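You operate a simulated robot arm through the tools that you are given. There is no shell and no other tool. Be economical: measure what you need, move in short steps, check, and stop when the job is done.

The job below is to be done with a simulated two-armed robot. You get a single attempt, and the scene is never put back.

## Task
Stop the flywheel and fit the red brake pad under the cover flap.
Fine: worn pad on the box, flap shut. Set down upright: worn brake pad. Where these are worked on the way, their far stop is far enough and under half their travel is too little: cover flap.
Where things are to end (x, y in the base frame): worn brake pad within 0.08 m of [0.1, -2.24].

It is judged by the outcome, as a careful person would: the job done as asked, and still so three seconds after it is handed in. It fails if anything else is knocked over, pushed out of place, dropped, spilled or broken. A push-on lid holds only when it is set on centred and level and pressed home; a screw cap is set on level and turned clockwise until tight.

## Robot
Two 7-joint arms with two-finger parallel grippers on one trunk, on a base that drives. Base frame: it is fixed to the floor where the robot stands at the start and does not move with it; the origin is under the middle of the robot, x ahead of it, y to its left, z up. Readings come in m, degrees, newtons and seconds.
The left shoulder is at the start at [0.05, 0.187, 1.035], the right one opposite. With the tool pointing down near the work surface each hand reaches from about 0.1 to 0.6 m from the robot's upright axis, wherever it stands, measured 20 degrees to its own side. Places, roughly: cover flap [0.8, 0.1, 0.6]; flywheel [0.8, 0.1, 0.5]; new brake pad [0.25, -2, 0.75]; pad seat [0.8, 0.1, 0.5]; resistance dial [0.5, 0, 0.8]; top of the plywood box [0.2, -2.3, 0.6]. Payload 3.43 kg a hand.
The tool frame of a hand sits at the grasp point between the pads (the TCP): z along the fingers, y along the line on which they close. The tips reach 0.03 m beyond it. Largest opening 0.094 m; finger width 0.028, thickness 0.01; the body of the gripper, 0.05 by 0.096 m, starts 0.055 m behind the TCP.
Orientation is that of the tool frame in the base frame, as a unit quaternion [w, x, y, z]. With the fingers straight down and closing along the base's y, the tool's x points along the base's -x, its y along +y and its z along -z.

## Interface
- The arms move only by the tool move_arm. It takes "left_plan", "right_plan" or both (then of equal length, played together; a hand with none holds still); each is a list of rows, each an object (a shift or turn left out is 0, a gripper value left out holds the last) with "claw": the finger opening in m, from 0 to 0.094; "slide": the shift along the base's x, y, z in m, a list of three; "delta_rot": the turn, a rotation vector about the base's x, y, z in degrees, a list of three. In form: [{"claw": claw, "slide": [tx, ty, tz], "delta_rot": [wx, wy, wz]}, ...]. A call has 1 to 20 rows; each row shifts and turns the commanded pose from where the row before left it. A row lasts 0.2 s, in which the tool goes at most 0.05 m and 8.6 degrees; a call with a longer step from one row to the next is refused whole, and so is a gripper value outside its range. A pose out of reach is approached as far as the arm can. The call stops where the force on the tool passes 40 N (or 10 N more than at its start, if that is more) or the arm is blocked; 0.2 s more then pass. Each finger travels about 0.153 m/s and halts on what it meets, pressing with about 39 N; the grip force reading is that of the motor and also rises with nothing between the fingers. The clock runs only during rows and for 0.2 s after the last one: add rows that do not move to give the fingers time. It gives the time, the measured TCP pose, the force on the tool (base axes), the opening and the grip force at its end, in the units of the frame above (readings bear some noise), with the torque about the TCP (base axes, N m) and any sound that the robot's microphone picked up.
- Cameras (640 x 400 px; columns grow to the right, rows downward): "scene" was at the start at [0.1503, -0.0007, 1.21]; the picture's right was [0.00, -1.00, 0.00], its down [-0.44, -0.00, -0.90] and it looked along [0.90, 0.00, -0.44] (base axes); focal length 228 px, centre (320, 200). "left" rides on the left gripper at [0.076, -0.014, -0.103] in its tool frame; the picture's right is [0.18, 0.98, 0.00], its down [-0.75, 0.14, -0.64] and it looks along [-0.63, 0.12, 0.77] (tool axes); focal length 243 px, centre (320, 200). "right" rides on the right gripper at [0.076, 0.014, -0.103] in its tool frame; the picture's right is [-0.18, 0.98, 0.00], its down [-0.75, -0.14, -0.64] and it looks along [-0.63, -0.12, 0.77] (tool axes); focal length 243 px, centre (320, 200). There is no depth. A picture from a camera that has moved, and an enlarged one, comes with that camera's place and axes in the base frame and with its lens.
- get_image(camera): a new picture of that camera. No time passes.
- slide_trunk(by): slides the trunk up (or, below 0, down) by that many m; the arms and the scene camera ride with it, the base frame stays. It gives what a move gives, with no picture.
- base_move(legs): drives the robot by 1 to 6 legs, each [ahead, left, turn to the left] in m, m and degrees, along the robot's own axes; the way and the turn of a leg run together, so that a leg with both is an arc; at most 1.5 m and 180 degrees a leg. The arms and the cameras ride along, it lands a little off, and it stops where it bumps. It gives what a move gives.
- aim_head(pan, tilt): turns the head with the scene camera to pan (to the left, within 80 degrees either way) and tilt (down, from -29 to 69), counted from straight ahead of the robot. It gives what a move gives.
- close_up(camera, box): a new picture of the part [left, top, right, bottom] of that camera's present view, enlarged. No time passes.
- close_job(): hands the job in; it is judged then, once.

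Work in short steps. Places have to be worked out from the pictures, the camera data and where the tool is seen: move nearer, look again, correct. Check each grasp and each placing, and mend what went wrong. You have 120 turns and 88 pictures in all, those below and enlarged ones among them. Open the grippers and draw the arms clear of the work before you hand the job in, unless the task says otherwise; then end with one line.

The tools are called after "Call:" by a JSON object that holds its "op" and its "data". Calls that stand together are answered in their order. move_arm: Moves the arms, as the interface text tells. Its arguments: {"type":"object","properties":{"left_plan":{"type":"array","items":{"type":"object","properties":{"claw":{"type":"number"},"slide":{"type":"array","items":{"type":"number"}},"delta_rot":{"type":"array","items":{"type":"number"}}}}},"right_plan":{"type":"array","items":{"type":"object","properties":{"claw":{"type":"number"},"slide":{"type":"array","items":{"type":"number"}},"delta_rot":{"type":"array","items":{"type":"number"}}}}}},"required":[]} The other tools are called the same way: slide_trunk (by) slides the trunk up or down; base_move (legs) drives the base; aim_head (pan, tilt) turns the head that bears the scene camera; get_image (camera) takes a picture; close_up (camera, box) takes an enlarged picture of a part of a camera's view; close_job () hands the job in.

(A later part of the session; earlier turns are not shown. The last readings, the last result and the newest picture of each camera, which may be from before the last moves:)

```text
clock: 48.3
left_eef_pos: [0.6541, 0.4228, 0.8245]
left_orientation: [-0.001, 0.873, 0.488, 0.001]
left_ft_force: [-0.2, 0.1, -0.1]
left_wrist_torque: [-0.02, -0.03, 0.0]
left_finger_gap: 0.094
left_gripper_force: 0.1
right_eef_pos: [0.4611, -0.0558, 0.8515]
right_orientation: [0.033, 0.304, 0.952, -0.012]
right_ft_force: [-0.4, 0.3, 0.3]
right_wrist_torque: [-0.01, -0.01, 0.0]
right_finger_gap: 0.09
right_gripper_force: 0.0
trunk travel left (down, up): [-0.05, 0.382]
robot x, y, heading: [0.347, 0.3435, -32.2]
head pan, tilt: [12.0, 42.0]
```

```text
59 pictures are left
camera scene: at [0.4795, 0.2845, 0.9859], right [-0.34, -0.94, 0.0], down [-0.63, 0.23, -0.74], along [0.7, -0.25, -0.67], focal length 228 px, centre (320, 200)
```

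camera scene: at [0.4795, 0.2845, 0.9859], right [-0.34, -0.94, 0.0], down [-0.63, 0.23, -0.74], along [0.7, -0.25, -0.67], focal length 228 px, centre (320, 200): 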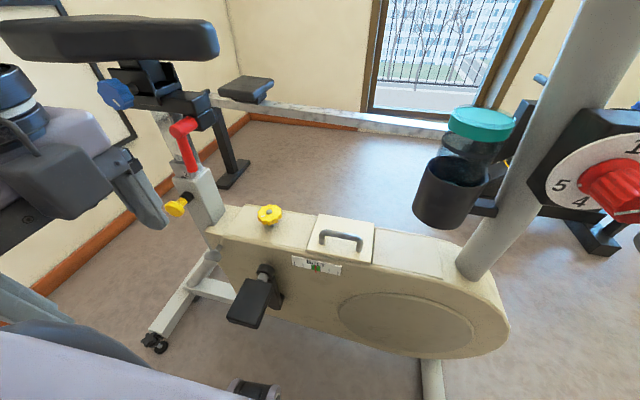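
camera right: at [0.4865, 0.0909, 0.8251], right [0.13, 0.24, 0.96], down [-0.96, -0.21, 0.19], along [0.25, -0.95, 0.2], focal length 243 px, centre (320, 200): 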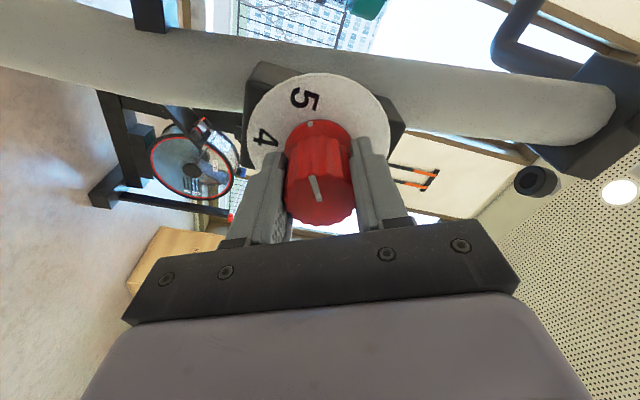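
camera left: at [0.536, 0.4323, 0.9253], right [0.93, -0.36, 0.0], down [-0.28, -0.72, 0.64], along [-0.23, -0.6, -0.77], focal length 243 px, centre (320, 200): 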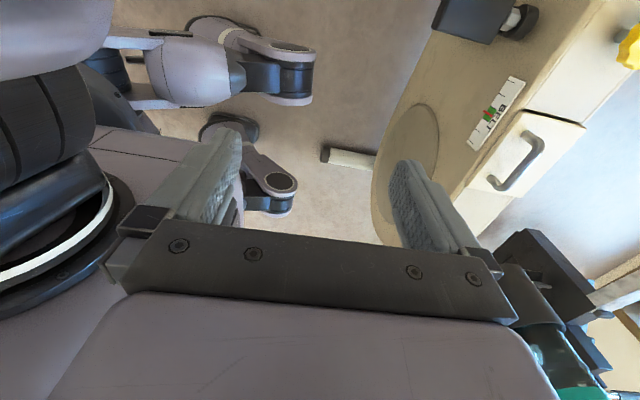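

Handle now judged at ≈(0.77,0.13,0.575). I lower the left hand and bring it to ~0.14 m above the handle, passing under the handlebar.

Call:
{"op": "move_arm", "data": {"left_plan": [{"slide": [0, 0, -0.04]}, {"slide": [0, 0, -0.04]}, {"slide": [0, 0, -0.02]}, {"slide": [0.0166, -0.042, 0]}, {"slide": [0.0166, -0.042, 0]}, {"slide": [0.0166, -0.042, 0]}, {"slide": [0.0166, -0.042, 0]}, {"slide": [0.0166, -0.042, 0]}, {"slide": [0.0166, -0.042, 0]}]}}

Call:
{"op": "get_image", "data": {"camera": "left"}}

Call:
{"op": "get_image", "data": {"camera": "scene"}}

```text
clock: 50.3
left_eef_pos: [0.6631, 0.2162, 0.7741]
left_orientation: [0.002, 0.87, 0.493, 0.001]
left_ft_force: [-0.2, 0.8, 0.6]
left_wrist_torque: [0.01, 0.0, -0.01]
left_finger_gap: 0.0942
left_gripper_force: 0.0
left hand out of reach, approached as far as the arm can: row 1, 2, 3, 4, 5, 6, 7, 8, 9
right_eef_pos: [0.4608, -0.0566, 0.8512]
right_orientation: [0.034, 0.305, 0.952, -0.012]
right_ft_force: [-0.5, -0.4, 0.5]
right_wrist_torque: [-0.02, 0.01, -0.04]
right_finger_gap: 0.0899
right_gripper_force: 0.0
trunk travel left (down, up): [-0.05, 0.382]
robot x, y, heading: [0.3488, 0.3451, -31.8]
head pan, tilt: [12.0, 42.0]
```

```text
58 pictures are left
camera left: at [0.6877, 0.2874, 0.8746], right [0.94, -0.35, 0.0], down [-0.27, -0.72, 0.64], along [-0.22, -0.6, -0.77], focal length 243 px, centre (320, 200)
```

left: 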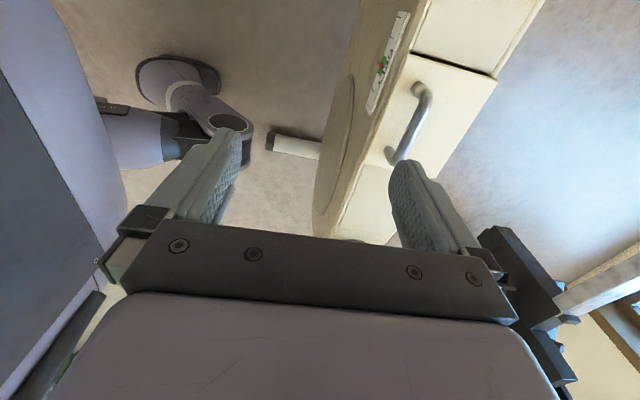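

```text
57 pictures are left
camera scene: at [0.4794, 0.2842, 0.9859], right [-0.34, -0.94, 0.0], down [-0.63, 0.23, -0.74], along [0.7, -0.25, -0.67], focal length 228 px, centre (320, 200)
```

scene: 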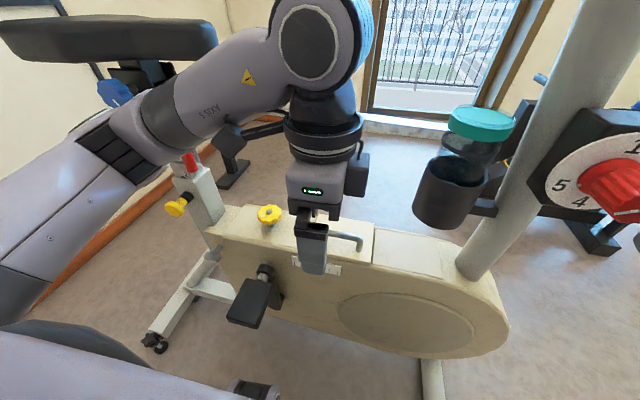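

Handle refined to ≈(0.752,0.130,0.575), bar along the robot's left-right line. The arm lags with this wrist turn; I test whether going further frees it.

Call:
{"op": "move_arm", "data": {"left_plan": [{"slide": [0.0, -0.02, 0]}, {"slide": [0.0, -0.02, 0]}, {}]}}

```text
clock: 51.1
left_eef_pos: [0.6505, 0.1961, 0.7791]
left_orientation: [-0.001, 0.873, 0.489, 0.0]
left_ft_force: [-0.1, 0.1, 0.0]
left_wrist_torque: [-0.03, 0.02, 0.0]
left_finger_gap: 0.0937
left_gripper_force: 0.1
left hand out of reach, approached as far as the arm can: row 1, 2
right_eef_pos: [0.4619, -0.0549, 0.8521]
right_orientation: [0.034, 0.304, 0.952, -0.013]
right_ft_force: [-0.3, 0.4, -0.1]
right_wrist_torque: [0.02, -0.03, -0.03]
right_finger_gap: 0.09
right_gripper_force: 0.0
trunk travel left (down, up): [-0.05, 0.382]
robot x, y, heading: [0.3507, 0.3426, -31.8]
head pan, tilt: [12.0, 42.0]
```

Rightward gets worse. I turn the wrist back to neutral and on to the other side.

Call:
{"op": "move_arm", "data": {"left_plan": [{"slide": [0, 0.01, 0.005], "delta_rot": [0, 0, 8.5]}, {"slide": [0, 0.01, 0.005], "delta_rot": [0, 0, 8.5]}, {"slide": [0, 0.01, 0.005], "delta_rot": [0, 0, 8.5]}, {"slide": [0, 0.01, 0.005], "delta_rot": [0, 0, 8.5]}, {"delta_rot": [0, 0, 8.5]}, {"delta_rot": [0, 0, 8.5]}, {"delta_rot": [0, 0, 8.5]}, {"delta_rot": [0, 0, 8.5]}, {"delta_rot": [0, 0, 8.5]}, {"delta_rot": [0, 0, 8.5]}, {"delta_rot": [0, 0, 5]}]}}

Call:
{"op": "move_arm", "data": {"left_plan": [{"delta_rot": [0, 0, 8.5]}, {"delta_rot": [0, 0, 8.5]}, {"delta_rot": [0, 0, 8.5]}, {"delta_rot": [0, 0, 8.5]}, {"delta_rot": [0, 0, 8.5]}, {"delta_rot": [0, 0, 8.5]}, {"delta_rot": [0, 0, 8.5]}, {"delta_rot": [0, 0, 8.5]}, {"delta_rot": [0, 0, 8.5]}, {"delta_rot": [0, 0, 8.5]}, {"delta_rot": [0, 0, 5]}]}}

Call:
{"op": "get_image", "data": {"camera": "left"}}

```text
clock: 53.5
left_eef_pos: [0.651, 0.2351, 0.7988]
left_orientation: [-0.001, 0.272, 0.962, 0.0]
left_ft_force: [-0.9, 1.2, 0.6]
left_wrist_torque: [0.0, -0.02, -0.02]
left_finger_gap: 0.094
left_gripper_force: 0.0
right_eef_pos: [0.461, -0.0559, 0.8513]
right_orientation: [0.033, 0.304, 0.952, -0.012]
right_ft_force: [1.0, -0.3, -0.9]
right_wrist_torque: [0.0, -0.03, 0.02]
right_finger_gap: 0.0901
right_gripper_force: 0.0
trunk travel left (down, up): [-0.05, 0.382]
robot x, y, heading: [0.3516, 0.3449, -32.0]
head pan, tilt: [12.0, 42.0]
```

```text
clock: 55.9
left_eef_pos: [0.652, 0.2365, 0.7995]
left_orientation: [-0.002, -0.489, 0.872, 0.0]
left_ft_force: [-0.1, 0.3, -0.8]
left_wrist_torque: [0.02, -0.02, 0.0]
left_finger_gap: 0.0941
left_gripper_force: 0.1
right_eef_pos: [0.4601, -0.0556, 0.8516]
right_orientation: [0.034, 0.305, 0.952, -0.011]
right_ft_force: [-0.2, 0.2, -0.6]
right_wrist_torque: [0.01, -0.01, 0.0]
right_finger_gap: 0.0901
right_gripper_force: 0.1
trunk travel left (down, up): [-0.05, 0.382]
robot x, y, heading: [0.3502, 0.3464, -31.9]
head pan, tilt: [12.0, 42.0]
```

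```text
56 pictures are left
camera left: at [0.6232, 0.1618, 0.8999], right [-0.93, 0.36, 0.0], down [0.27, 0.72, 0.64], along [0.23, 0.6, -0.77], focal length 243 px, centre (320, 200)
```

left: 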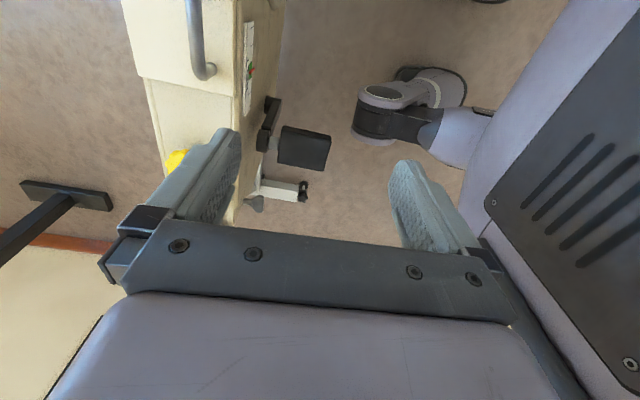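

This wrist side reaches freely. I move over the handle, 0.12 m above.

Call:
{"op": "move_arm", "data": {"left_plan": [{"slide": [0.025, -0.0265, -0.022]}, {"slide": [0.025, -0.0265, -0.022]}, {"slide": [0.025, -0.0265, -0.022]}, {"slide": [0.025, -0.0265, -0.022]}]}}

Call:
{"op": "get_image", "data": {"camera": "left"}}

Call:
{"op": "get_image", "data": {"camera": "scene"}}

```text
clock: 56.9
left_eef_pos: [0.7508, 0.1303, 0.7112]
left_orientation: [-0.001, -0.489, 0.872, 0.0]
left_ft_force: [0.1, -0.8, 0.5]
left_wrist_torque: [0.0, 0.03, 0.0]
left_finger_gap: 0.0938
left_gripper_force: 0.0
right_eef_pos: [0.4615, -0.0573, 0.8511]
right_orientation: [0.034, 0.304, 0.952, -0.012]
right_ft_force: [0.2, -0.4, 0.5]
right_wrist_torque: [-0.01, -0.02, -0.01]
right_finger_gap: 0.09
right_gripper_force: 0.1
trunk travel left (down, up): [-0.05, 0.382]
robot x, y, heading: [0.3535, 0.3452, -31.7]
head pan, tilt: [12.0, 42.0]
```

```text
55 pictures are left
camera left: at [0.7217, 0.0572, 0.8124], right [-0.93, 0.36, 0.0], down [0.28, 0.72, 0.64], along [0.23, 0.6, -0.77], focal length 243 px, centre (320, 200)
```

left: 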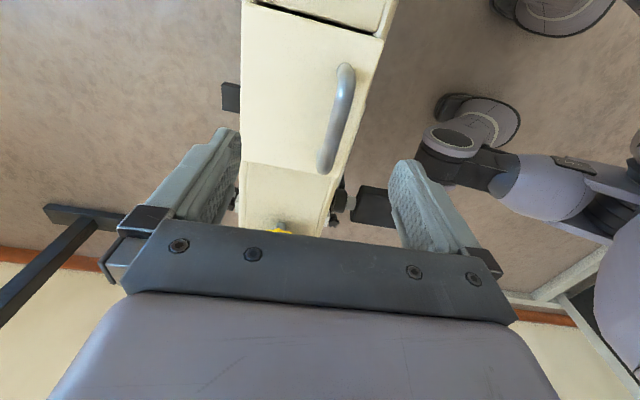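

```text
54 pictures are left
camera scene: at [0.4795, 0.2845, 0.9859], right [-0.34, -0.94, 0.0], down [-0.63, 0.23, -0.74], along [0.7, -0.25, -0.67], focal length 228 px, centre (320, 200)
```

scene: 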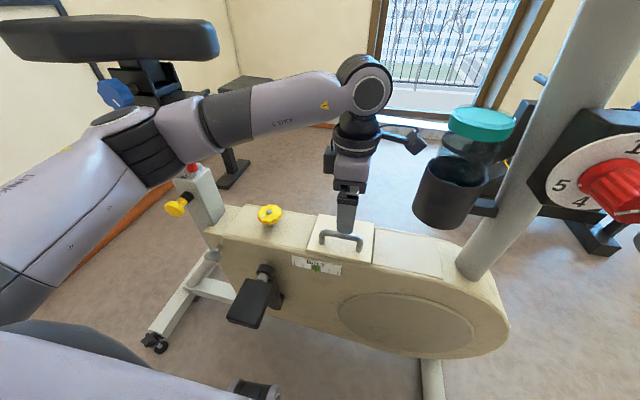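

From two views the bar is at ≈(0.743,0.142,0.597). I shift back 1 cm, descend so the tips pass the bar, and close.

Call:
{"op": "move_arm", "data": {"left_plan": [{"slide": [-0.01, 0.007, -0.03]}, {"slide": [0, 0, -0.03]}, {"slide": [0, 0, -0.025]}, {"slide": [0, 0, -0.018]}]}}

Call:
{"op": "get_image", "data": {"camera": "left"}}

Call:
{"op": "close_up", "data": {"camera": "scene", "box": [260, 170, 420, 270]}}

```text
clock: 58.0
left_eef_pos: [0.7433, 0.1352, 0.6164]
left_orientation: [0.001, -0.487, 0.873, -0.01]
left_ft_force: [-2.7, 4.8, 17.1]
left_wrist_torque: [-0.07, -0.67, 0.17]
left_finger_gap: 0.0915
left_gripper_force: 0.0
right_eef_pos: [0.4614, -0.0546, 0.8511]
right_orientation: [0.035, 0.305, 0.952, -0.012]
right_ft_force: [0.4, 0.8, 0.3]
right_wrist_torque: [-0.03, -0.03, -0.01]
right_finger_gap: 0.0901
right_gripper_force: 0.1
trunk travel left (down, up): [-0.05, 0.382]
robot x, y, heading: [0.3538, 0.3462, -31.8]
head pan, tilt: [12.0, 42.0]
stopped in row 4 (left hand): the force on the tool passed its limit at 43 N (the readings are from after the stop); the commanded pose is now the measured one
```

```text
53 pictures are left
camera left: at [0.7131, 0.0627, 0.7183], right [-0.93, 0.36, -0.02], down [0.27, 0.73, 0.63], along [0.24, 0.59, -0.77], focal length 243 px, centre (320, 200)
```

left: 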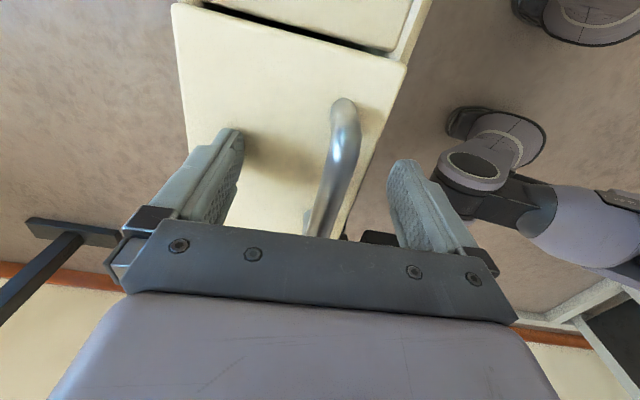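

```text
4.00 times, centred on (340, 220) of scene
camera zoom: at [0.4786, 0.2854, 0.9861], right [-0.34, -0.94, 0.0], down [-0.63, 0.23, -0.74], along [0.7, -0.25, -0.67], focal length 910 px, centre (240, 120)
```

zoom: 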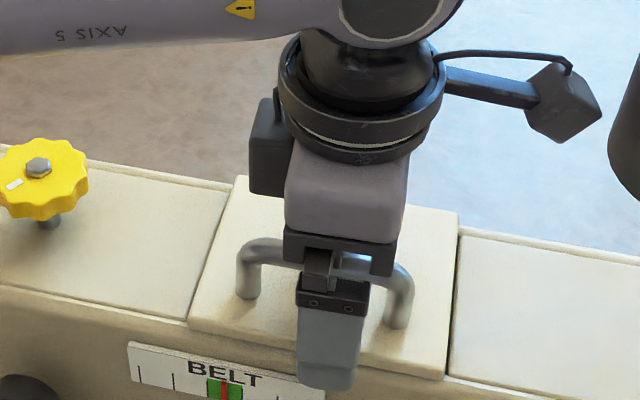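

Far fingertip touched the flap (surface z≈0.586). I raise 7 mm and close on the bar.

Call:
{"op": "move_arm", "data": {"left_plan": [{"slide": [0, 0, 0.007]}, {"claw": 0.0}, {"claw": 0.0}, {"claw": 0.0}, {"claw": 0.0}]}}

Call:
{"op": "get_image", "data": {"camera": "left"}}

```text
clock: 59.2
left_eef_pos: [0.7398, 0.1365, 0.6216]
left_orientation: [-0.001, -0.486, 0.874, -0.004]
left_ft_force: [-21.1, 22.8, 8.8]
left_wrist_torque: [0.56, -0.3, -1.08]
left_finger_gap: 0.0183
left_gripper_force: 44.9
right_eef_pos: [0.4611, -0.0551, 0.852]
right_orientation: [0.035, 0.305, 0.952, -0.012]
right_ft_force: [-1.1, 0.4, -1.0]
right_wrist_torque: [-0.01, -0.02, -0.02]
right_finger_gap: 0.0898
right_gripper_force: 0.0
trunk travel left (down, up): [-0.05, 0.382]
robot x, y, heading: [0.3522, 0.3459, -31.9]
head pan, tilt: [12.0, 42.0]
```

```text
51 pictures are left
camera left: at [0.71, 0.0639, 0.7223], right [-0.93, 0.36, -0.01], down [0.28, 0.72, 0.64], along [0.23, 0.59, -0.77], focal length 243 px, centre (320, 200)
```

left: 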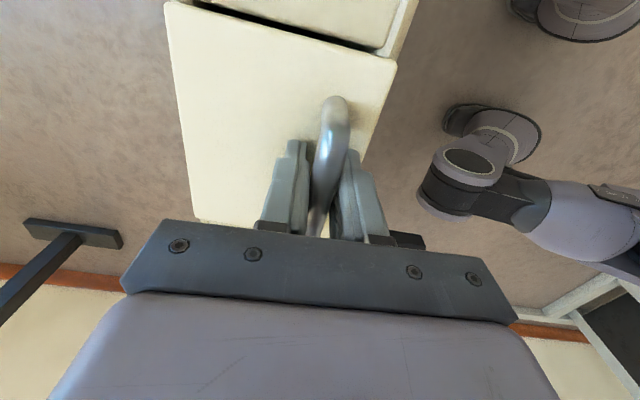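

The bar is pinched (gap 0.018). Assuming a hinge at the far edge, I lift along a small arc (~20°) and look.

Call:
{"op": "move_arm", "data": {"left_plan": [{"slide": [0.002, -0.0013, 0.0134]}, {"slide": [0.0074, -0.0046, 0.0122]}, {}]}}

Call:
{"op": "close_up", "data": {"camera": "scene", "box": [260, 170, 420, 270]}}

```text
clock: 60.0
left_eef_pos: [0.7501, 0.1278, 0.6483]
left_orientation: [-0.002, -0.486, 0.874, -0.008]
left_ft_force: [-18.8, 5.0, 10.5]
left_wrist_torque: [0.54, 0.07, -1.05]
left_finger_gap: 0.0185
left_gripper_force: 45.6
right_eef_pos: [0.4599, -0.0551, 0.8515]
right_orientation: [0.035, 0.305, 0.952, -0.011]
right_ft_force: [0.3, 0.1, 0.0]
right_wrist_torque: [0.01, -0.03, 0.03]
right_finger_gap: 0.0898
right_gripper_force: 0.1
trunk travel left (down, up): [-0.05, 0.382]
robot x, y, heading: [0.3513, 0.3428, -31.8]
head pan, tilt: [12.0, 42.0]
```

```text
4.00 times, centred on (340, 220) of scene
camera zoom: at [0.4783, 0.285, 0.9863], right [-0.34, -0.94, 0.0], down [-0.63, 0.23, -0.74], along [0.7, -0.25, -0.67], focal length 910 px, centre (240, 120)
```

zoom: 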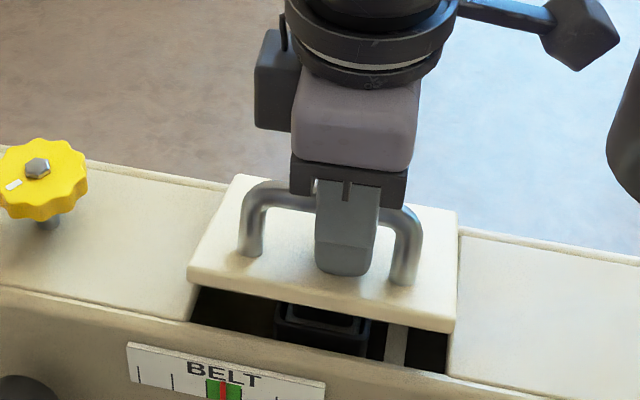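

Far-edge hinge confirmed; a black holder and the wheel are visible beneath. I continue the arc to about 70°.

Call:
{"op": "move_arm", "data": {"left_plan": [{"slide": [0.009, -0.0056, 0.0104]}, {"slide": [0.0104, -0.0065, 0.0084]}, {"slide": [0.0115, -0.0072, 0.0062]}, {"slide": [0.0122, -0.0076, 0.0037]}, {"slide": [0.0125, -0.0078, 0.0011]}, {}]}}

Call:
{"op": "close_up", "data": {"camera": "scene", "box": [240, 145, 440, 270]}}

```text
clock: 61.4
left_eef_pos: [0.8074, 0.0927, 0.6803]
left_orientation: [0.0, -0.488, 0.873, -0.01]
left_ft_force: [-10.8, -12.6, 26.7]
left_wrist_torque: [-0.2, 0.11, -1.05]
left_finger_gap: 0.0186
left_gripper_force: 45.1
right_eef_pos: [0.4602, -0.0545, 0.8514]
right_orientation: [0.035, 0.305, 0.952, -0.012]
right_ft_force: [0.4, 0.5, 0.1]
right_wrist_torque: [0.03, 0.02, 0.0]
right_finger_gap: 0.09
right_gripper_force: 0.2
trunk travel left (down, up): [-0.05, 0.382]
robot x, y, heading: [0.3518, 0.3462, -31.8]
head pan, tilt: [12.0, 42.0]
```

```text
3.20 times, centred on (340, 208) of scene
camera zoom: at [0.4778, 0.2848, 0.9864], right [-0.34, -0.94, 0.0], down [-0.63, 0.23, -0.74], along [0.7, -0.25, -0.67], focal length 728 px, centre (256, 176)
```

zoom: 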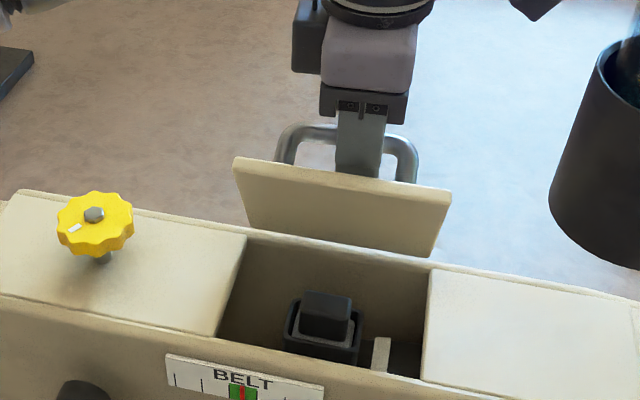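

Flap is ~75° open, showing the worn pad in its seat. I carry on past vertical toward its stop.

Call:
{"op": "move_arm", "data": {"left_plan": [{"slide": [0.0126, -0.0079, 0.002]}, {"slide": [0.0121, -0.0076, -0.003]}, {"slide": [0.0114, -0.0071, -0.0064]}, {}]}}

Call:
{"op": "close_up", "data": {"camera": "scene", "box": [240, 145, 440, 270]}}

```text
clock: 62.4
left_eef_pos: [0.8427, 0.0707, 0.6698]
left_orientation: [0.0, -0.486, 0.874, -0.009]
left_ft_force: [-7.5, -22.7, 18.1]
left_wrist_torque: [0.06, 0.06, -1.09]
left_finger_gap: 0.0187
left_gripper_force: 45.3
right_eef_pos: [0.4596, -0.0558, 0.8506]
right_orientation: [0.035, 0.305, 0.952, -0.012]
right_ft_force: [0.1, -0.4, -0.2]
right_wrist_torque: [-0.03, 0.04, -0.03]
right_finger_gap: 0.0898
right_gripper_force: 0.0
trunk travel left (down, up): [-0.05, 0.382]
robot x, y, heading: [0.3503, 0.3462, -31.8]
head pan, tilt: [12.0, 42.0]
```

```text
3.20 times, centred on (340, 208) of scene
camera zoom: at [0.4782, 0.2842, 0.9862], right [-0.34, -0.94, 0.0], down [-0.63, 0.23, -0.74], along [0.7, -0.25, -0.67], focal length 728 px, centre (256, 176)
```

zoom: 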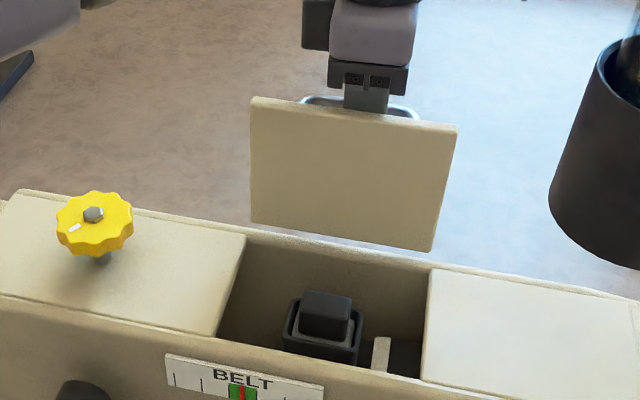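

Now ~100°. I go two more increments to find the stop.

Call:
{"op": "move_arm", "data": {"left_plan": [{"slide": [0.0103, -0.0055, -0.0087]}, {"slide": [0.0088, -0.0045, -0.0106]}, {}]}}

Call:
{"op": "close_up", "data": {"camera": "scene", "box": [240, 145, 440, 270]}}

```text
clock: 62.9
left_eef_pos: [0.85, 0.0676, 0.6646]
left_orientation: [-0.002, -0.483, 0.876, -0.001]
left_ft_force: [-8.6, 12.4, 15.2]
left_wrist_torque: [0.51, -0.32, -1.04]
left_finger_gap: 0.0186
left_gripper_force: 45.2
right_eef_pos: [0.4602, -0.0538, 0.8513]
right_orientation: [0.035, 0.304, 0.952, -0.011]
right_ft_force: [-0.2, -0.4, 0.2]
right_wrist_torque: [-0.02, 0.01, 0.0]
right_finger_gap: 0.0902
right_gripper_force: 0.1
trunk travel left (down, up): [-0.05, 0.382]
robot x, y, heading: [0.3516, 0.3458, -32.0]
head pan, tilt: [12.0, 42.0]
stopped in row 2 (left hand): the force on the tool passed its limit at 48 N (the readings are from after the stop); the commanded pose is now the measured one
```

```text
3.20 times, centred on (340, 208) of scene
camera zoom: at [0.4779, 0.2862, 0.9861], right [-0.34, -0.94, 0.0], down [-0.63, 0.23, -0.74], along [0.7, -0.25, -0.67], focal length 728 px, centre (256, 176)
```

zoom: 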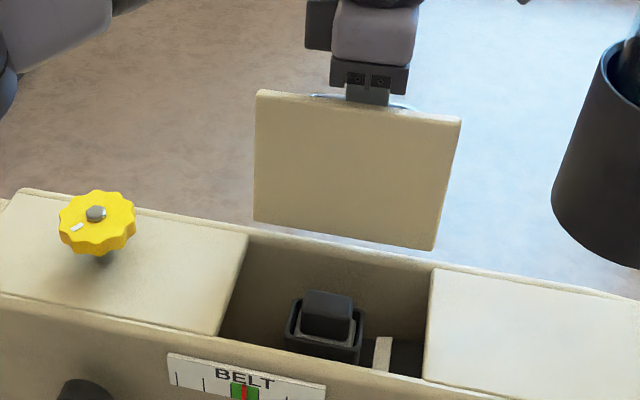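

Stop reached at ~105°. I open the fingers a little, lift clear of the handle, and check that the flap stays.

Call:
{"op": "move_arm", "data": {"left_plan": [{"claw": 0.032}, {"claw": 0.032}, {"slide": [0, 0, 0.02]}, {"slide": [0, 0, 0.03]}, {"slide": [0, 0, 0.04]}, {"slide": [0, 0, 0.03]}]}}

Call:
{"op": "get_image", "data": {"camera": "scene"}}

```text
clock: 64.3
left_eef_pos: [0.8502, 0.0658, 0.781]
left_orientation: [-0.003, -0.485, 0.875, -0.003]
left_ft_force: [-0.7, 0.1, -0.3]
left_wrist_torque: [-0.04, -0.04, -0.01]
left_finger_gap: 0.0317
left_gripper_force: 0.1
right_eef_pos: [0.4615, -0.0556, 0.8525]
right_orientation: [0.034, 0.304, 0.952, -0.011]
right_ft_force: [-0.7, 0.4, -0.5]
right_wrist_torque: [0.0, 0.01, 0.03]
right_finger_gap: 0.0899
right_gripper_force: 0.1
trunk travel left (down, up): [-0.05, 0.382]
robot x, y, heading: [0.3554, 0.3472, -31.7]
head pan, tilt: [12.0, 42.0]
```

```text
46 pictures are left
camera scene: at [0.4794, 0.285, 0.9859], right [-0.34, -0.94, 0.0], down [-0.63, 0.23, -0.74], along [0.7, -0.25, -0.67], focal length 228 px, centre (320, 200)
```

scene: 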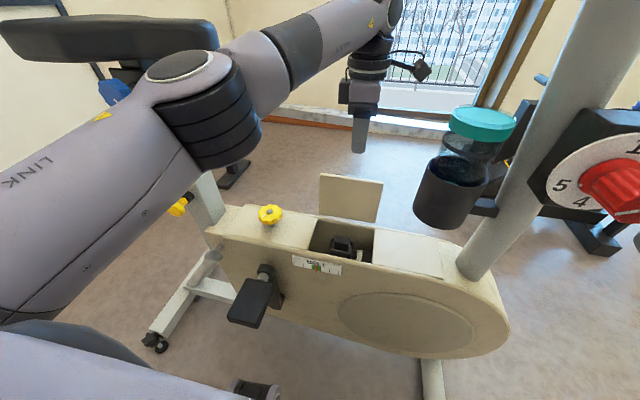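

The flap stays open. I bring the left hand back over the pit to view the worn pad from above.

Call:
{"op": "move_arm", "data": {"left_plan": [{"slide": [-0.03, 0.02, 0.0], "claw": 0.07}, {"slide": [-0.03, 0.02, 0.0]}, {"slide": [-0.02, 0.016, 0.0]}, {"slide": [-0.01, 0.01, 0.0]}]}}

Call:
{"op": "get_image", "data": {"camera": "left"}}

Call:
{"op": "close_up", "data": {"camera": "scene", "box": [290, 200, 402, 270]}}

```text
clock: 65.3
left_eef_pos: [0.7606, 0.1351, 0.7804]
left_orientation: [-0.003, -0.486, 0.874, -0.002]
left_ft_force: [0.2, -0.1, 0.0]
left_wrist_torque: [0.0, 0.02, -0.01]
left_finger_gap: 0.0698
left_gripper_force: 0.0
right_eef_pos: [0.4607, -0.0559, 0.852]
right_orientation: [0.034, 0.304, 0.952, -0.012]
right_ft_force: [-0.2, 0.3, -0.4]
right_wrist_torque: [0.03, -0.02, 0.04]
right_finger_gap: 0.09
right_gripper_force: 0.1
trunk travel left (down, up): [-0.05, 0.382]
robot x, y, heading: [0.3521, 0.3463, -31.8]
head pan, tilt: [12.0, 42.0]
```

```text
45 pictures are left
camera left: at [0.7324, 0.0602, 0.8825], right [-0.93, 0.36, 0.0], down [0.28, 0.72, 0.64], along [0.23, 0.59, -0.77], focal length 243 px, centre (320, 200)
```

left: 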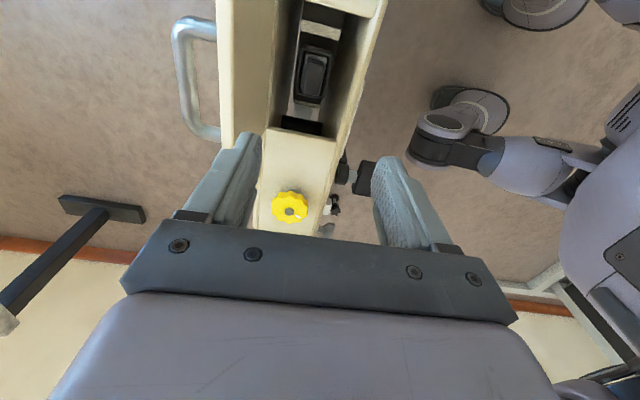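

```text
5.71 times, centred on (346, 235) of scene
camera zoom: at [0.4794, 0.285, 0.9859], right [-0.34, -0.94, 0.0], down [-0.63, 0.23, -0.74], along [0.7, -0.25, -0.67], focal length 1300 px, centre (171, 0)
```

zoom: 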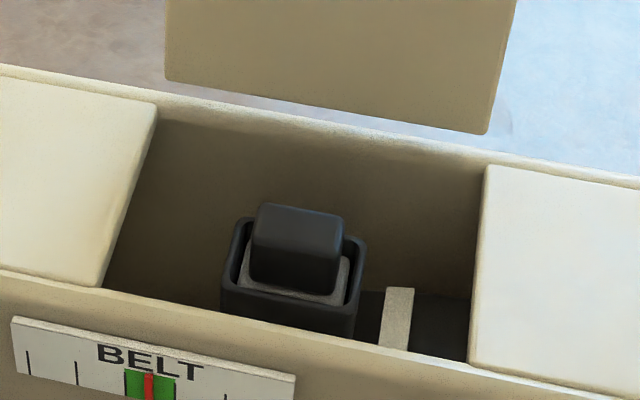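

The worn pad (black block in a black socket) is at ≈(0.766,0.123), top ≈0.55. To keep clear of the flap I turn the hand back so it closes along the bike's length, and look again.

Call:
{"op": "move_arm", "data": {"left_plan": [{"delta_rot": [0, 0, -8.5]}, {"delta_rot": [0, 0, -8.5]}, {"delta_rot": [0, 0, -8.5]}, {"delta_rot": [0, 0, -8.5]}, {"delta_rot": [0, 0, -8.5]}, {"delta_rot": [0, 0, -8.5]}, {"delta_rot": [0, 0, -8.5]}, {"delta_rot": [0, 0, -8.5]}, {"delta_rot": [0, 0, -8.5]}, {"delta_rot": [0, 0, -8.5]}, {"delta_rot": [0, 0, -5]}, {"slide": [0.003, -0.012, -0.04]}]}}

Call:
{"op": "get_image", "data": {"camera": "left"}}

```text
clock: 67.9
left_eef_pos: [0.7643, 0.121, 0.7419]
left_orientation: [-0.003, 0.275, 0.961, 0.001]
left_ft_force: [-0.5, 0.5, -0.2]
left_wrist_torque: [0.0, -0.02, 0.01]
left_finger_gap: 0.0698
left_gripper_force: 0.1
right_eef_pos: [0.4623, -0.055, 0.8506]
right_orientation: [0.034, 0.304, 0.952, -0.012]
right_ft_force: [0.4, 0.5, -0.7]
right_wrist_torque: [-0.01, 0.02, 0.02]
right_finger_gap: 0.0897
right_gripper_force: 0.0
trunk travel left (down, up): [-0.05, 0.382]
robot x, y, heading: [0.3543, 0.3445, -31.6]
head pan, tilt: [12.0, 42.0]
```

```text
43 pictures are left
camera left: at [0.6911, 0.1477, 0.8437], right [0.36, 0.93, 0.0], down [0.72, -0.28, 0.64], along [0.59, -0.23, -0.77], focal length 243 px, centre (320, 200)
```

left: 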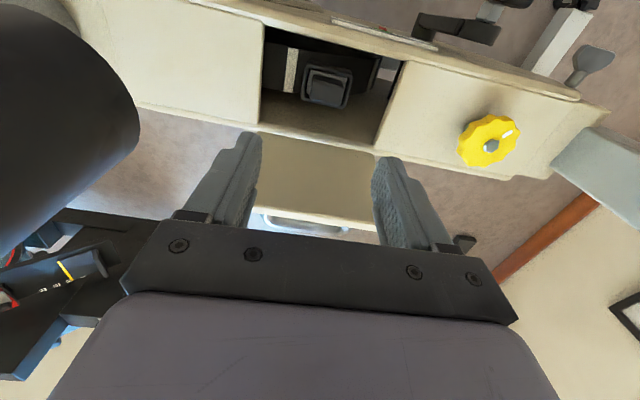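

Pad centre ≈(0.767,0.126), top ≈0.525. I centre and descend partly, then check.

Call:
{"op": "move_arm", "data": {"left_plan": [{"slide": [0.003, 0.005, -0.04]}, {"slide": [0, 0, -0.04]}, {"slide": [0, 0, -0.04]}, {"slide": [0, 0, -0.035]}]}}

Call:
{"op": "get_image", "data": {"camera": "left"}}

Call:
{"op": "close_up", "data": {"camera": "scene", "box": [260, 150, 420, 250]}}

```text
clock: 68.9
left_eef_pos: [0.7684, 0.1222, 0.587]
left_orientation: [-0.002, 0.274, 0.962, 0.0]
left_ft_force: [-1.2, -0.8, -0.2]
left_wrist_torque: [0.0, -0.03, -0.01]
left_finger_gap: 0.0701
left_gripper_force: 0.0
right_eef_pos: [0.4617, -0.0556, 0.8503]
right_orientation: [0.034, 0.304, 0.952, -0.012]
right_ft_force: [0.1, -0.5, -0.6]
right_wrist_torque: [0.0, 0.02, 0.01]
right_finger_gap: 0.09
right_gripper_force: 0.1
trunk travel left (down, up): [-0.05, 0.382]
robot x, y, heading: [0.3507, 0.3404, -32.2]
head pan, tilt: [12.0, 42.0]
```

```text
42 pictures are left
camera left: at [0.6966, 0.1498, 0.6893], right [0.36, 0.93, 0.0], down [0.72, -0.28, 0.64], along [0.59, -0.23, -0.77], focal length 243 px, centre (320, 200)
```

left: 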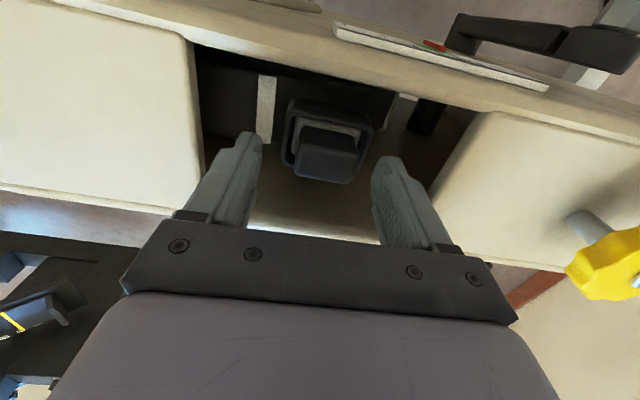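

```text
4.00 times, centred on (340, 200) of scene
camera zoom: at [0.4794, 0.285, 0.986], right [-0.34, -0.94, 0.0], down [-0.63, 0.23, -0.74], along [0.7, -0.25, -0.67], focal length 910 px, centre (240, 200)
```

zoom: 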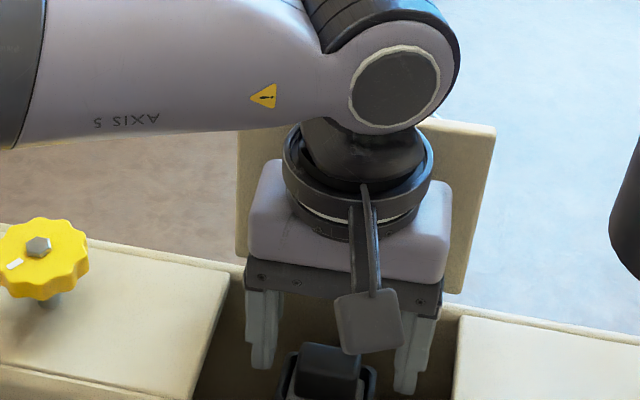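

The views agree on block top ≈(0.768,0.125,0.555), right under the hand. I descend 4.5 cm and close on it.

Call:
{"op": "move_arm", "data": {"left_plan": [{"slide": [0.0016, 0.0025, -0.02]}, {"slide": [0, 0, -0.015]}, {"slide": [0, 0, -0.01]}, {}]}}

Call:
{"op": "get_image", "data": {"camera": "left"}}

```text
clock: 69.9
left_eef_pos: [0.7689, 0.1248, 0.5456]
left_orientation: [0.0, 0.276, 0.961, -0.002]
left_ft_force: [-12.1, 8.2, 32.5]
left_wrist_torque: [1.18, -0.56, 0.52]
left_finger_gap: 0.0705
left_gripper_force: 0.4
right_eef_pos: [0.4609, -0.0558, 0.8528]
right_orientation: [0.035, 0.304, 0.952, -0.013]
right_ft_force: [-0.1, 0.9, 0.9]
right_wrist_torque: [0.03, 0.0, 0.01]
right_finger_gap: 0.0898
right_gripper_force: 0.1
trunk travel left (down, up): [-0.05, 0.382]
robot x, y, heading: [0.353, 0.3441, -31.6]
head pan, tilt: [12.0, 42.0]
```

```text
40 pictures are left
camera left: at [0.6957, 0.1523, 0.6466], right [0.36, 0.93, 0.0], down [0.72, -0.28, 0.64], along [0.6, -0.23, -0.77], focal length 243 px, centre (320, 200)
```

left: 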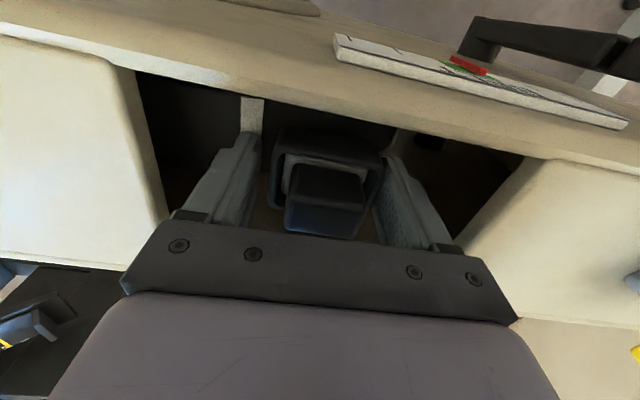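

Fingertips touch the socket rim (32 N). I raise 6 mm and close on the block.

Call:
{"op": "move_arm", "data": {"left_plan": [{"slide": [0, 0, 0.006]}, {"claw": 0.01}, {"claw": 0.01}, {"claw": 0.01}, {"claw": 0.01}]}}

Call:
{"op": "get_image", "data": {"camera": "left"}}

```text
clock: 71.1
left_eef_pos: [0.7683, 0.1267, 0.5455]
left_orientation: [-0.003, 0.276, 0.961, 0.002]
left_ft_force: [-6.0, 3.6, -13.4]
left_wrist_torque: [-2.27, -0.87, -1.81]
left_finger_gap: 0.0609
left_gripper_force: 44.9
right_eef_pos: [0.4614, -0.0551, 0.8511]
right_orientation: [0.033, 0.304, 0.952, -0.011]
right_ft_force: [0.7, 0.3, 0.1]
right_wrist_torque: [0.01, 0.01, 0.0]
right_finger_gap: 0.0899
right_gripper_force: 0.1
trunk travel left (down, up): [-0.05, 0.382]
robot x, y, heading: [0.3506, 0.3446, -31.9]
head pan, tilt: [12.0, 42.0]
```

```text
39 pictures are left
camera left: at [0.6971, 0.1532, 0.647], right [0.37, 0.93, 0.0], down [0.72, -0.28, 0.64], along [0.59, -0.23, -0.77], focal length 243 px, centre (320, 200)
```

left: 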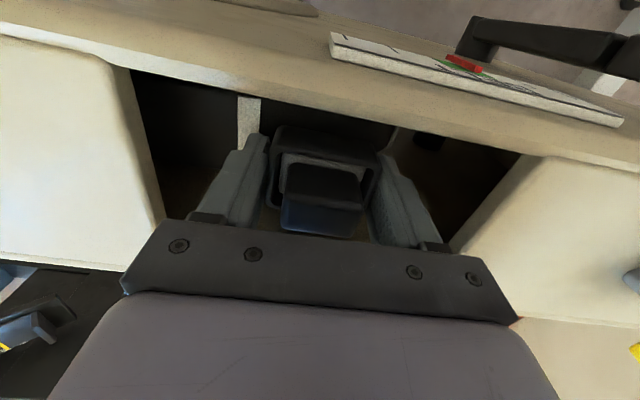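

Gap 0.061 means the socket, not the block, is pinched. I open, raise 12 mm and try again.

Call:
{"op": "move_arm", "data": {"left_plan": [{"claw": 0.07}, {"claw": 0.07}, {"slide": [0, 0, 0.012]}, {"claw": 0.01}, {"claw": 0.01}, {"claw": 0.01}, {"claw": 0.01}]}}

Call:
{"op": "close_up", "data": {"camera": "left", "box": [200, 100, 456, 260]}}

```text
clock: 72.7
left_eef_pos: [0.7709, 0.1258, 0.559]
left_orientation: [-0.002, 0.276, 0.961, -0.001]
left_ft_force: [2.0, -10.8, -2.8]
left_wrist_torque: [-0.77, -0.16, -0.38]
left_finger_gap: 0.0566
left_gripper_force: 45.0
right_eef_pos: [0.4622, -0.0561, 0.8519]
right_orientation: [0.033, 0.305, 0.952, -0.012]
right_ft_force: [0.0, 0.2, 0.2]
right_wrist_torque: [-0.01, 0.0, -0.02]
right_finger_gap: 0.0898
right_gripper_force: 0.1
trunk travel left (down, up): [-0.05, 0.382]
robot x, y, heading: [0.3505, 0.3461, -32.1]
head pan, tilt: [12.0, 42.0]
```

```text
2.50 times, centred on (328, 180) of left
camera zoom: at [0.6978, 0.1528, 0.6603], right [0.36, 0.93, 0.0], down [0.72, -0.28, 0.64], along [0.59, -0.23, -0.77], focal length 606 px, centre (300, 250)
```

zoom: 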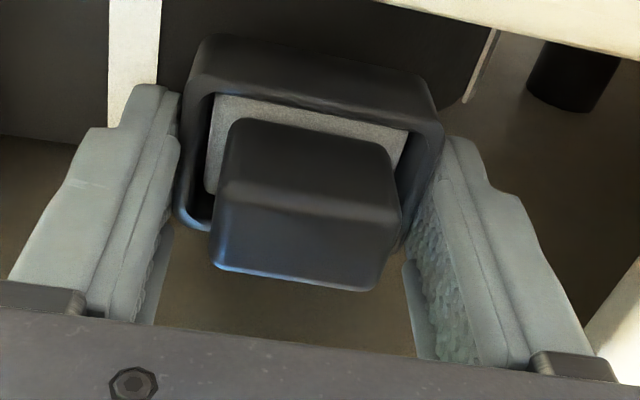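

Still catching the socket's rounded rim. I raise 9 mm more and close.

Call:
{"op": "move_arm", "data": {"left_plan": [{"claw": 0.066}, {"slide": [0, 0, 0.009]}, {}, {"claw": 0.01}, {"claw": 0.01}, {"claw": 0.01}, {"claw": 0.01}]}}

Call:
{"op": "close_up", "data": {"camera": "left", "box": [200, 100, 456, 260]}}

```text
clock: 74.3
left_eef_pos: [0.7687, 0.1267, 0.5666]
left_orientation: [-0.003, 0.277, 0.961, 0.0]
left_ft_force: [-3.6, -8.3, -5.0]
left_wrist_torque: [-0.92, 0.06, -0.77]
left_finger_gap: 0.0564
left_gripper_force: 44.8
right_eef_pos: [0.4611, -0.0559, 0.851]
right_orientation: [0.034, 0.305, 0.952, -0.011]
right_ft_force: [-0.7, -0.5, 0.8]
right_wrist_torque: [-0.02, 0.02, -0.03]
right_finger_gap: 0.0901
right_gripper_force: 0.1
trunk travel left (down, up): [-0.05, 0.382]
robot x, y, heading: [0.3534, 0.3453, -31.7]
head pan, tilt: [12.0, 42.0]
```

```text
2.50 times, centred on (328, 180) of left
camera zoom: at [0.6967, 0.1537, 0.6686], right [0.37, 0.93, 0.0], down [0.72, -0.28, 0.64], along [0.59, -0.23, -0.77], focal length 606 px, centre (300, 250)
```

zoom: 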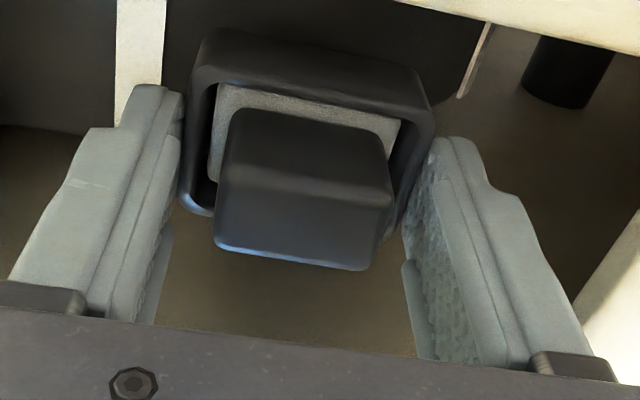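

Same width: the tips are still beside the socket wall. I raise another 12 mm and close.

Call:
{"op": "move_arm", "data": {"left_plan": [{"claw": 0.066}, {"slide": [0, 0, 0.012]}, {}, {"claw": 0.01}, {"claw": 0.01}, {"claw": 0.01}, {"claw": 0.01}]}}

Call:
{"op": "close_up", "data": {"camera": "left", "box": [200, 100, 456, 260]}}

```text
clock: 75.9
left_eef_pos: [0.7698, 0.1287, 0.5815]
left_orientation: [-0.002, 0.274, 0.962, 0.001]
left_ft_force: [-0.7, -0.4, 0.0]
left_wrist_torque: [0.03, 0.0, 0.03]
left_finger_gap: 0.0347
left_gripper_force: 39.2
right_eef_pos: [0.4614, -0.0544, 0.8519]
right_orientation: [0.034, 0.305, 0.952, -0.012]
right_ft_force: [0.0, 0.6, 0.0]
right_wrist_torque: [-0.01, 0.01, 0.0]
right_finger_gap: 0.0898
right_gripper_force: 0.1
trunk travel left (down, up): [-0.05, 0.382]
robot x, y, heading: [0.3486, 0.3447, -32.1]
head pan, tilt: [12.0, 42.0]
```

```text
2.50 times, centred on (328, 180) of left
camera zoom: at [0.6965, 0.155, 0.6824], right [0.36, 0.93, 0.0], down [0.72, -0.28, 0.64], along [0.59, -0.23, -0.77], focal length 606 px, centre (300, 250)
```

zoom: 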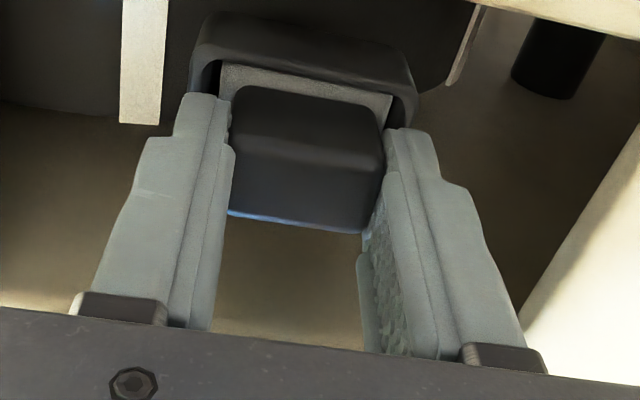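

The block is gripped (0.035). I pull straight up slowly.

Call:
{"op": "move_arm", "data": {"left_plan": [{"slide": [0, 0, 0.01]}, {"slide": [0, 0, 0.01]}, {"slide": [0, 0, 0.02]}, {"slide": [0, 0, 0.03]}, {}]}}

Call:
{"op": "get_image", "data": {"camera": "left"}}

Call:
{"op": "close_up", "data": {"camera": "scene", "box": [260, 150, 420, 250]}}

```text
clock: 77.1
left_eef_pos: [0.7673, 0.1255, 0.65]
left_orientation: [-0.003, 0.275, 0.961, 0.001]
left_ft_force: [-0.6, -0.3, -0.7]
left_wrist_torque: [0.01, -0.02, 0.0]
left_finger_gap: 0.0347
left_gripper_force: 38.6
right_eef_pos: [0.4614, -0.0537, 0.8511]
right_orientation: [0.034, 0.305, 0.952, -0.012]
right_ft_force: [-0.2, 0.3, 0.2]
right_wrist_torque: [0.0, 0.01, 0.02]
right_finger_gap: 0.0899
right_gripper_force: 0.0
trunk travel left (down, up): [-0.05, 0.382]
robot x, y, heading: [0.3522, 0.3474, -31.6]
head pan, tilt: [12.0, 42.0]
```

```text
35 pictures are left
camera left: at [0.6951, 0.153, 0.7511], right [0.36, 0.93, 0.0], down [0.72, -0.28, 0.64], along [0.59, -0.23, -0.77], focal length 243 px, centre (320, 200)
```

left: 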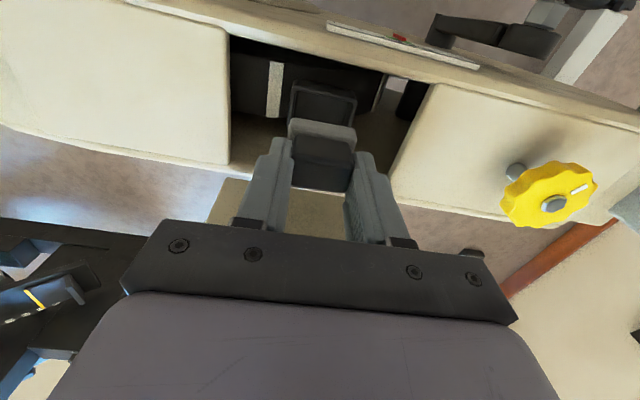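

```text
4.00 times, centred on (340, 200) of scene
camera zoom: at [0.4794, 0.285, 0.9859], right [-0.34, -0.94, 0.0], down [-0.63, 0.23, -0.74], along [0.7, -0.25, -0.67], focal length 910 px, centre (240, 200)
```

zoom: 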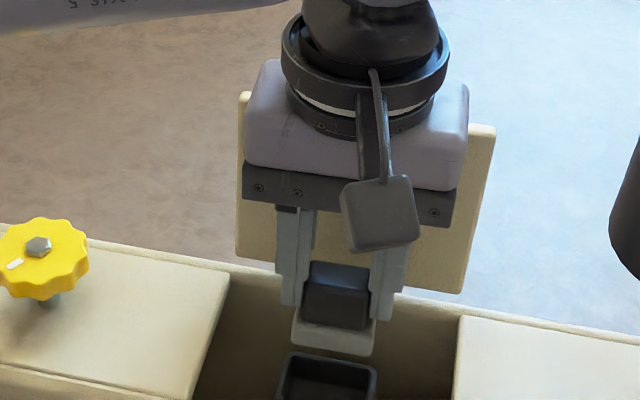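

The worn pad is out and held. I raise and draw the left hand back under the handlebar, then back the base off.

Call:
{"op": "move_arm", "data": {"left_plan": [{"slide": [0, 0, 0.05]}, {"slide": [-0.01, 0.01, 0.04]}, {"slide": [-0.025, 0.024, 0.01]}, {"slide": [-0.03, 0.03, 0.01]}, {"slide": [-0.03, 0.03, 0.01]}, {"slide": [-0.03, 0.03, 0.01]}, {"slide": [-0.03, 0.03, 0.01]}]}}

Call:
{"op": "base_move", "data": {"legs": [[-0.45, 0, 0], [0, 0, -58]]}}

Call:
{"op": "aim_head", "data": {"pan": 0, "tilt": 25}}

Call:
{"op": "get_image", "data": {"camera": "scene"}}

```text
clock: 78.7
left_eef_pos: [0.6128, 0.2828, 0.7897]
left_orientation: [-0.002, 0.273, 0.962, 0.001]
left_ft_force: [-0.2, -0.2, -0.2]
left_wrist_torque: [0.02, -0.01, 0.01]
left_finger_gap: 0.0348
left_gripper_force: 39.3
right_eef_pos: [0.4614, -0.0548, 0.851]
right_orientation: [0.033, 0.304, 0.952, -0.012]
right_ft_force: [0.2, 0.2, -0.2]
right_wrist_torque: [-0.01, 0.03, -0.02]
right_finger_gap: 0.0901
right_gripper_force: 0.0
trunk travel left (down, up): [-0.05, 0.382]
robot x, y, heading: [0.3536, 0.3443, -31.8]
head pan, tilt: [12.0, 42.0]
```

```text
clock: 84.0
left_eef_pos: [0.0546, 0.3317, 0.7878]
left_orientation: [-0.002, 0.702, 0.712, 0.002]
left_ft_force: [-0.1, 0.3, -0.8]
left_wrist_torque: [-0.01, 0.01, -0.01]
left_finger_gap: 0.0346
left_gripper_force: 39.1
right_eef_pos: [-0.3134, 0.2775, 0.8523]
right_orientation: [0.023, 0.724, 0.689, -0.026]
right_ft_force: [0.7, 0.1, 0.0]
right_wrist_torque: [0.07, 0.02, 0.03]
right_finger_gap: 0.0901
right_gripper_force: 0.0
trunk travel left (down, up): [-0.05, 0.382]
robot x, y, heading: [-0.0343, 0.5889, -89.4]
head pan, tilt: [12.0, 42.0]
```

```text
clock: 84.8
left_eef_pos: [0.0528, 0.3311, 0.7891]
left_orientation: [-0.001, 0.703, 0.711, 0.002]
left_ft_force: [0.0, -0.4, -0.7]
left_wrist_torque: [0.03, 0.0, 0.02]
left_finger_gap: 0.0347
left_gripper_force: 39.0
right_eef_pos: [-0.3139, 0.2783, 0.8502]
right_orientation: [0.024, 0.723, 0.689, -0.026]
right_ft_force: [0.1, -0.8, -0.5]
right_wrist_torque: [0.06, -0.02, -0.02]
right_finger_gap: 0.0902
right_gripper_force: 0.2
trunk travel left (down, up): [-0.05, 0.382]
robot x, y, heading: [-0.0357, 0.5861, -89.2]
head pan, tilt: [0.0, 25.0]
```

```text
33 pictures are left
camera scene: at [-0.0336, 0.4351, 1.0121], right [-1.0, -0.01, 0.0], down [-0.01, 0.42, -0.91], along [0.01, -0.91, -0.42], focal length 228 px, centre (320, 200)
```

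scene: 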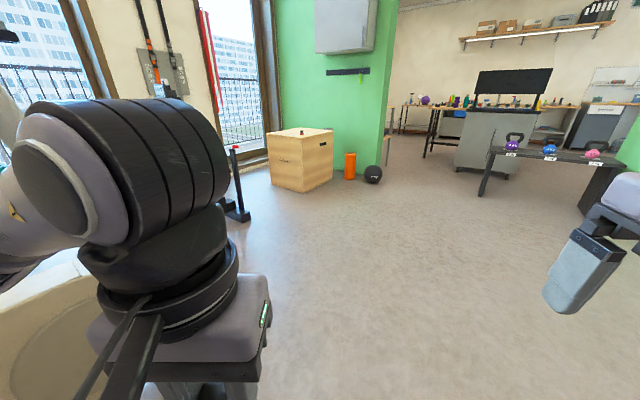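

The way to the box is clear. I sidestep right a little and drive 1.9 m ahead.

Call:
{"op": "base_move", "data": {"legs": [[0, -0.08, 0], [1.5, 0, 0], [0.35, 0.1, 0]]}}

Call:
{"op": "get_image", "data": {"camera": "scene"}}

```text
clock: 95.3
left_eef_pos: [0.1283, -1.5564, 0.7891]
left_orientation: [-0.002, 0.694, 0.72, 0.002]
left_ft_force: [0.2, 0.2, 0.6]
left_wrist_torque: [0.01, 0.0, 0.0]
left_finger_gap: 0.0347
left_gripper_force: 39.3
right_eef_pos: [-0.2375, -1.619, 0.8524]
right_orientation: [0.025, 0.716, 0.698, -0.026]
right_ft_force: [-0.6, -0.6, 0.5]
right_wrist_torque: [0.03, 0.01, -0.01]
right_finger_gap: 0.0899
right_gripper_force: 0.0
trunk travel left (down, up): [-0.05, 0.382]
robot x, y, heading: [0.0356, -1.3008, -87.8]
head pan, tilt: [0.0, 25.0]
```

```text
32 pictures are left
camera scene: at [0.0375, -1.4546, 1.0122], right [-1.0, -0.04, 0.0], down [-0.02, 0.42, -0.91], along [0.04, -0.91, -0.42], focal length 228 px, centre (320, 200)
```

scene: 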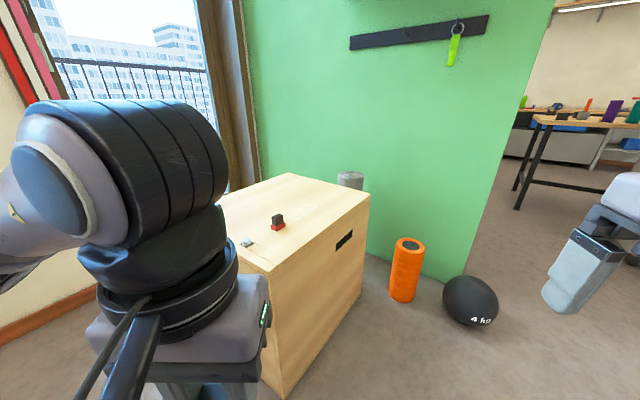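

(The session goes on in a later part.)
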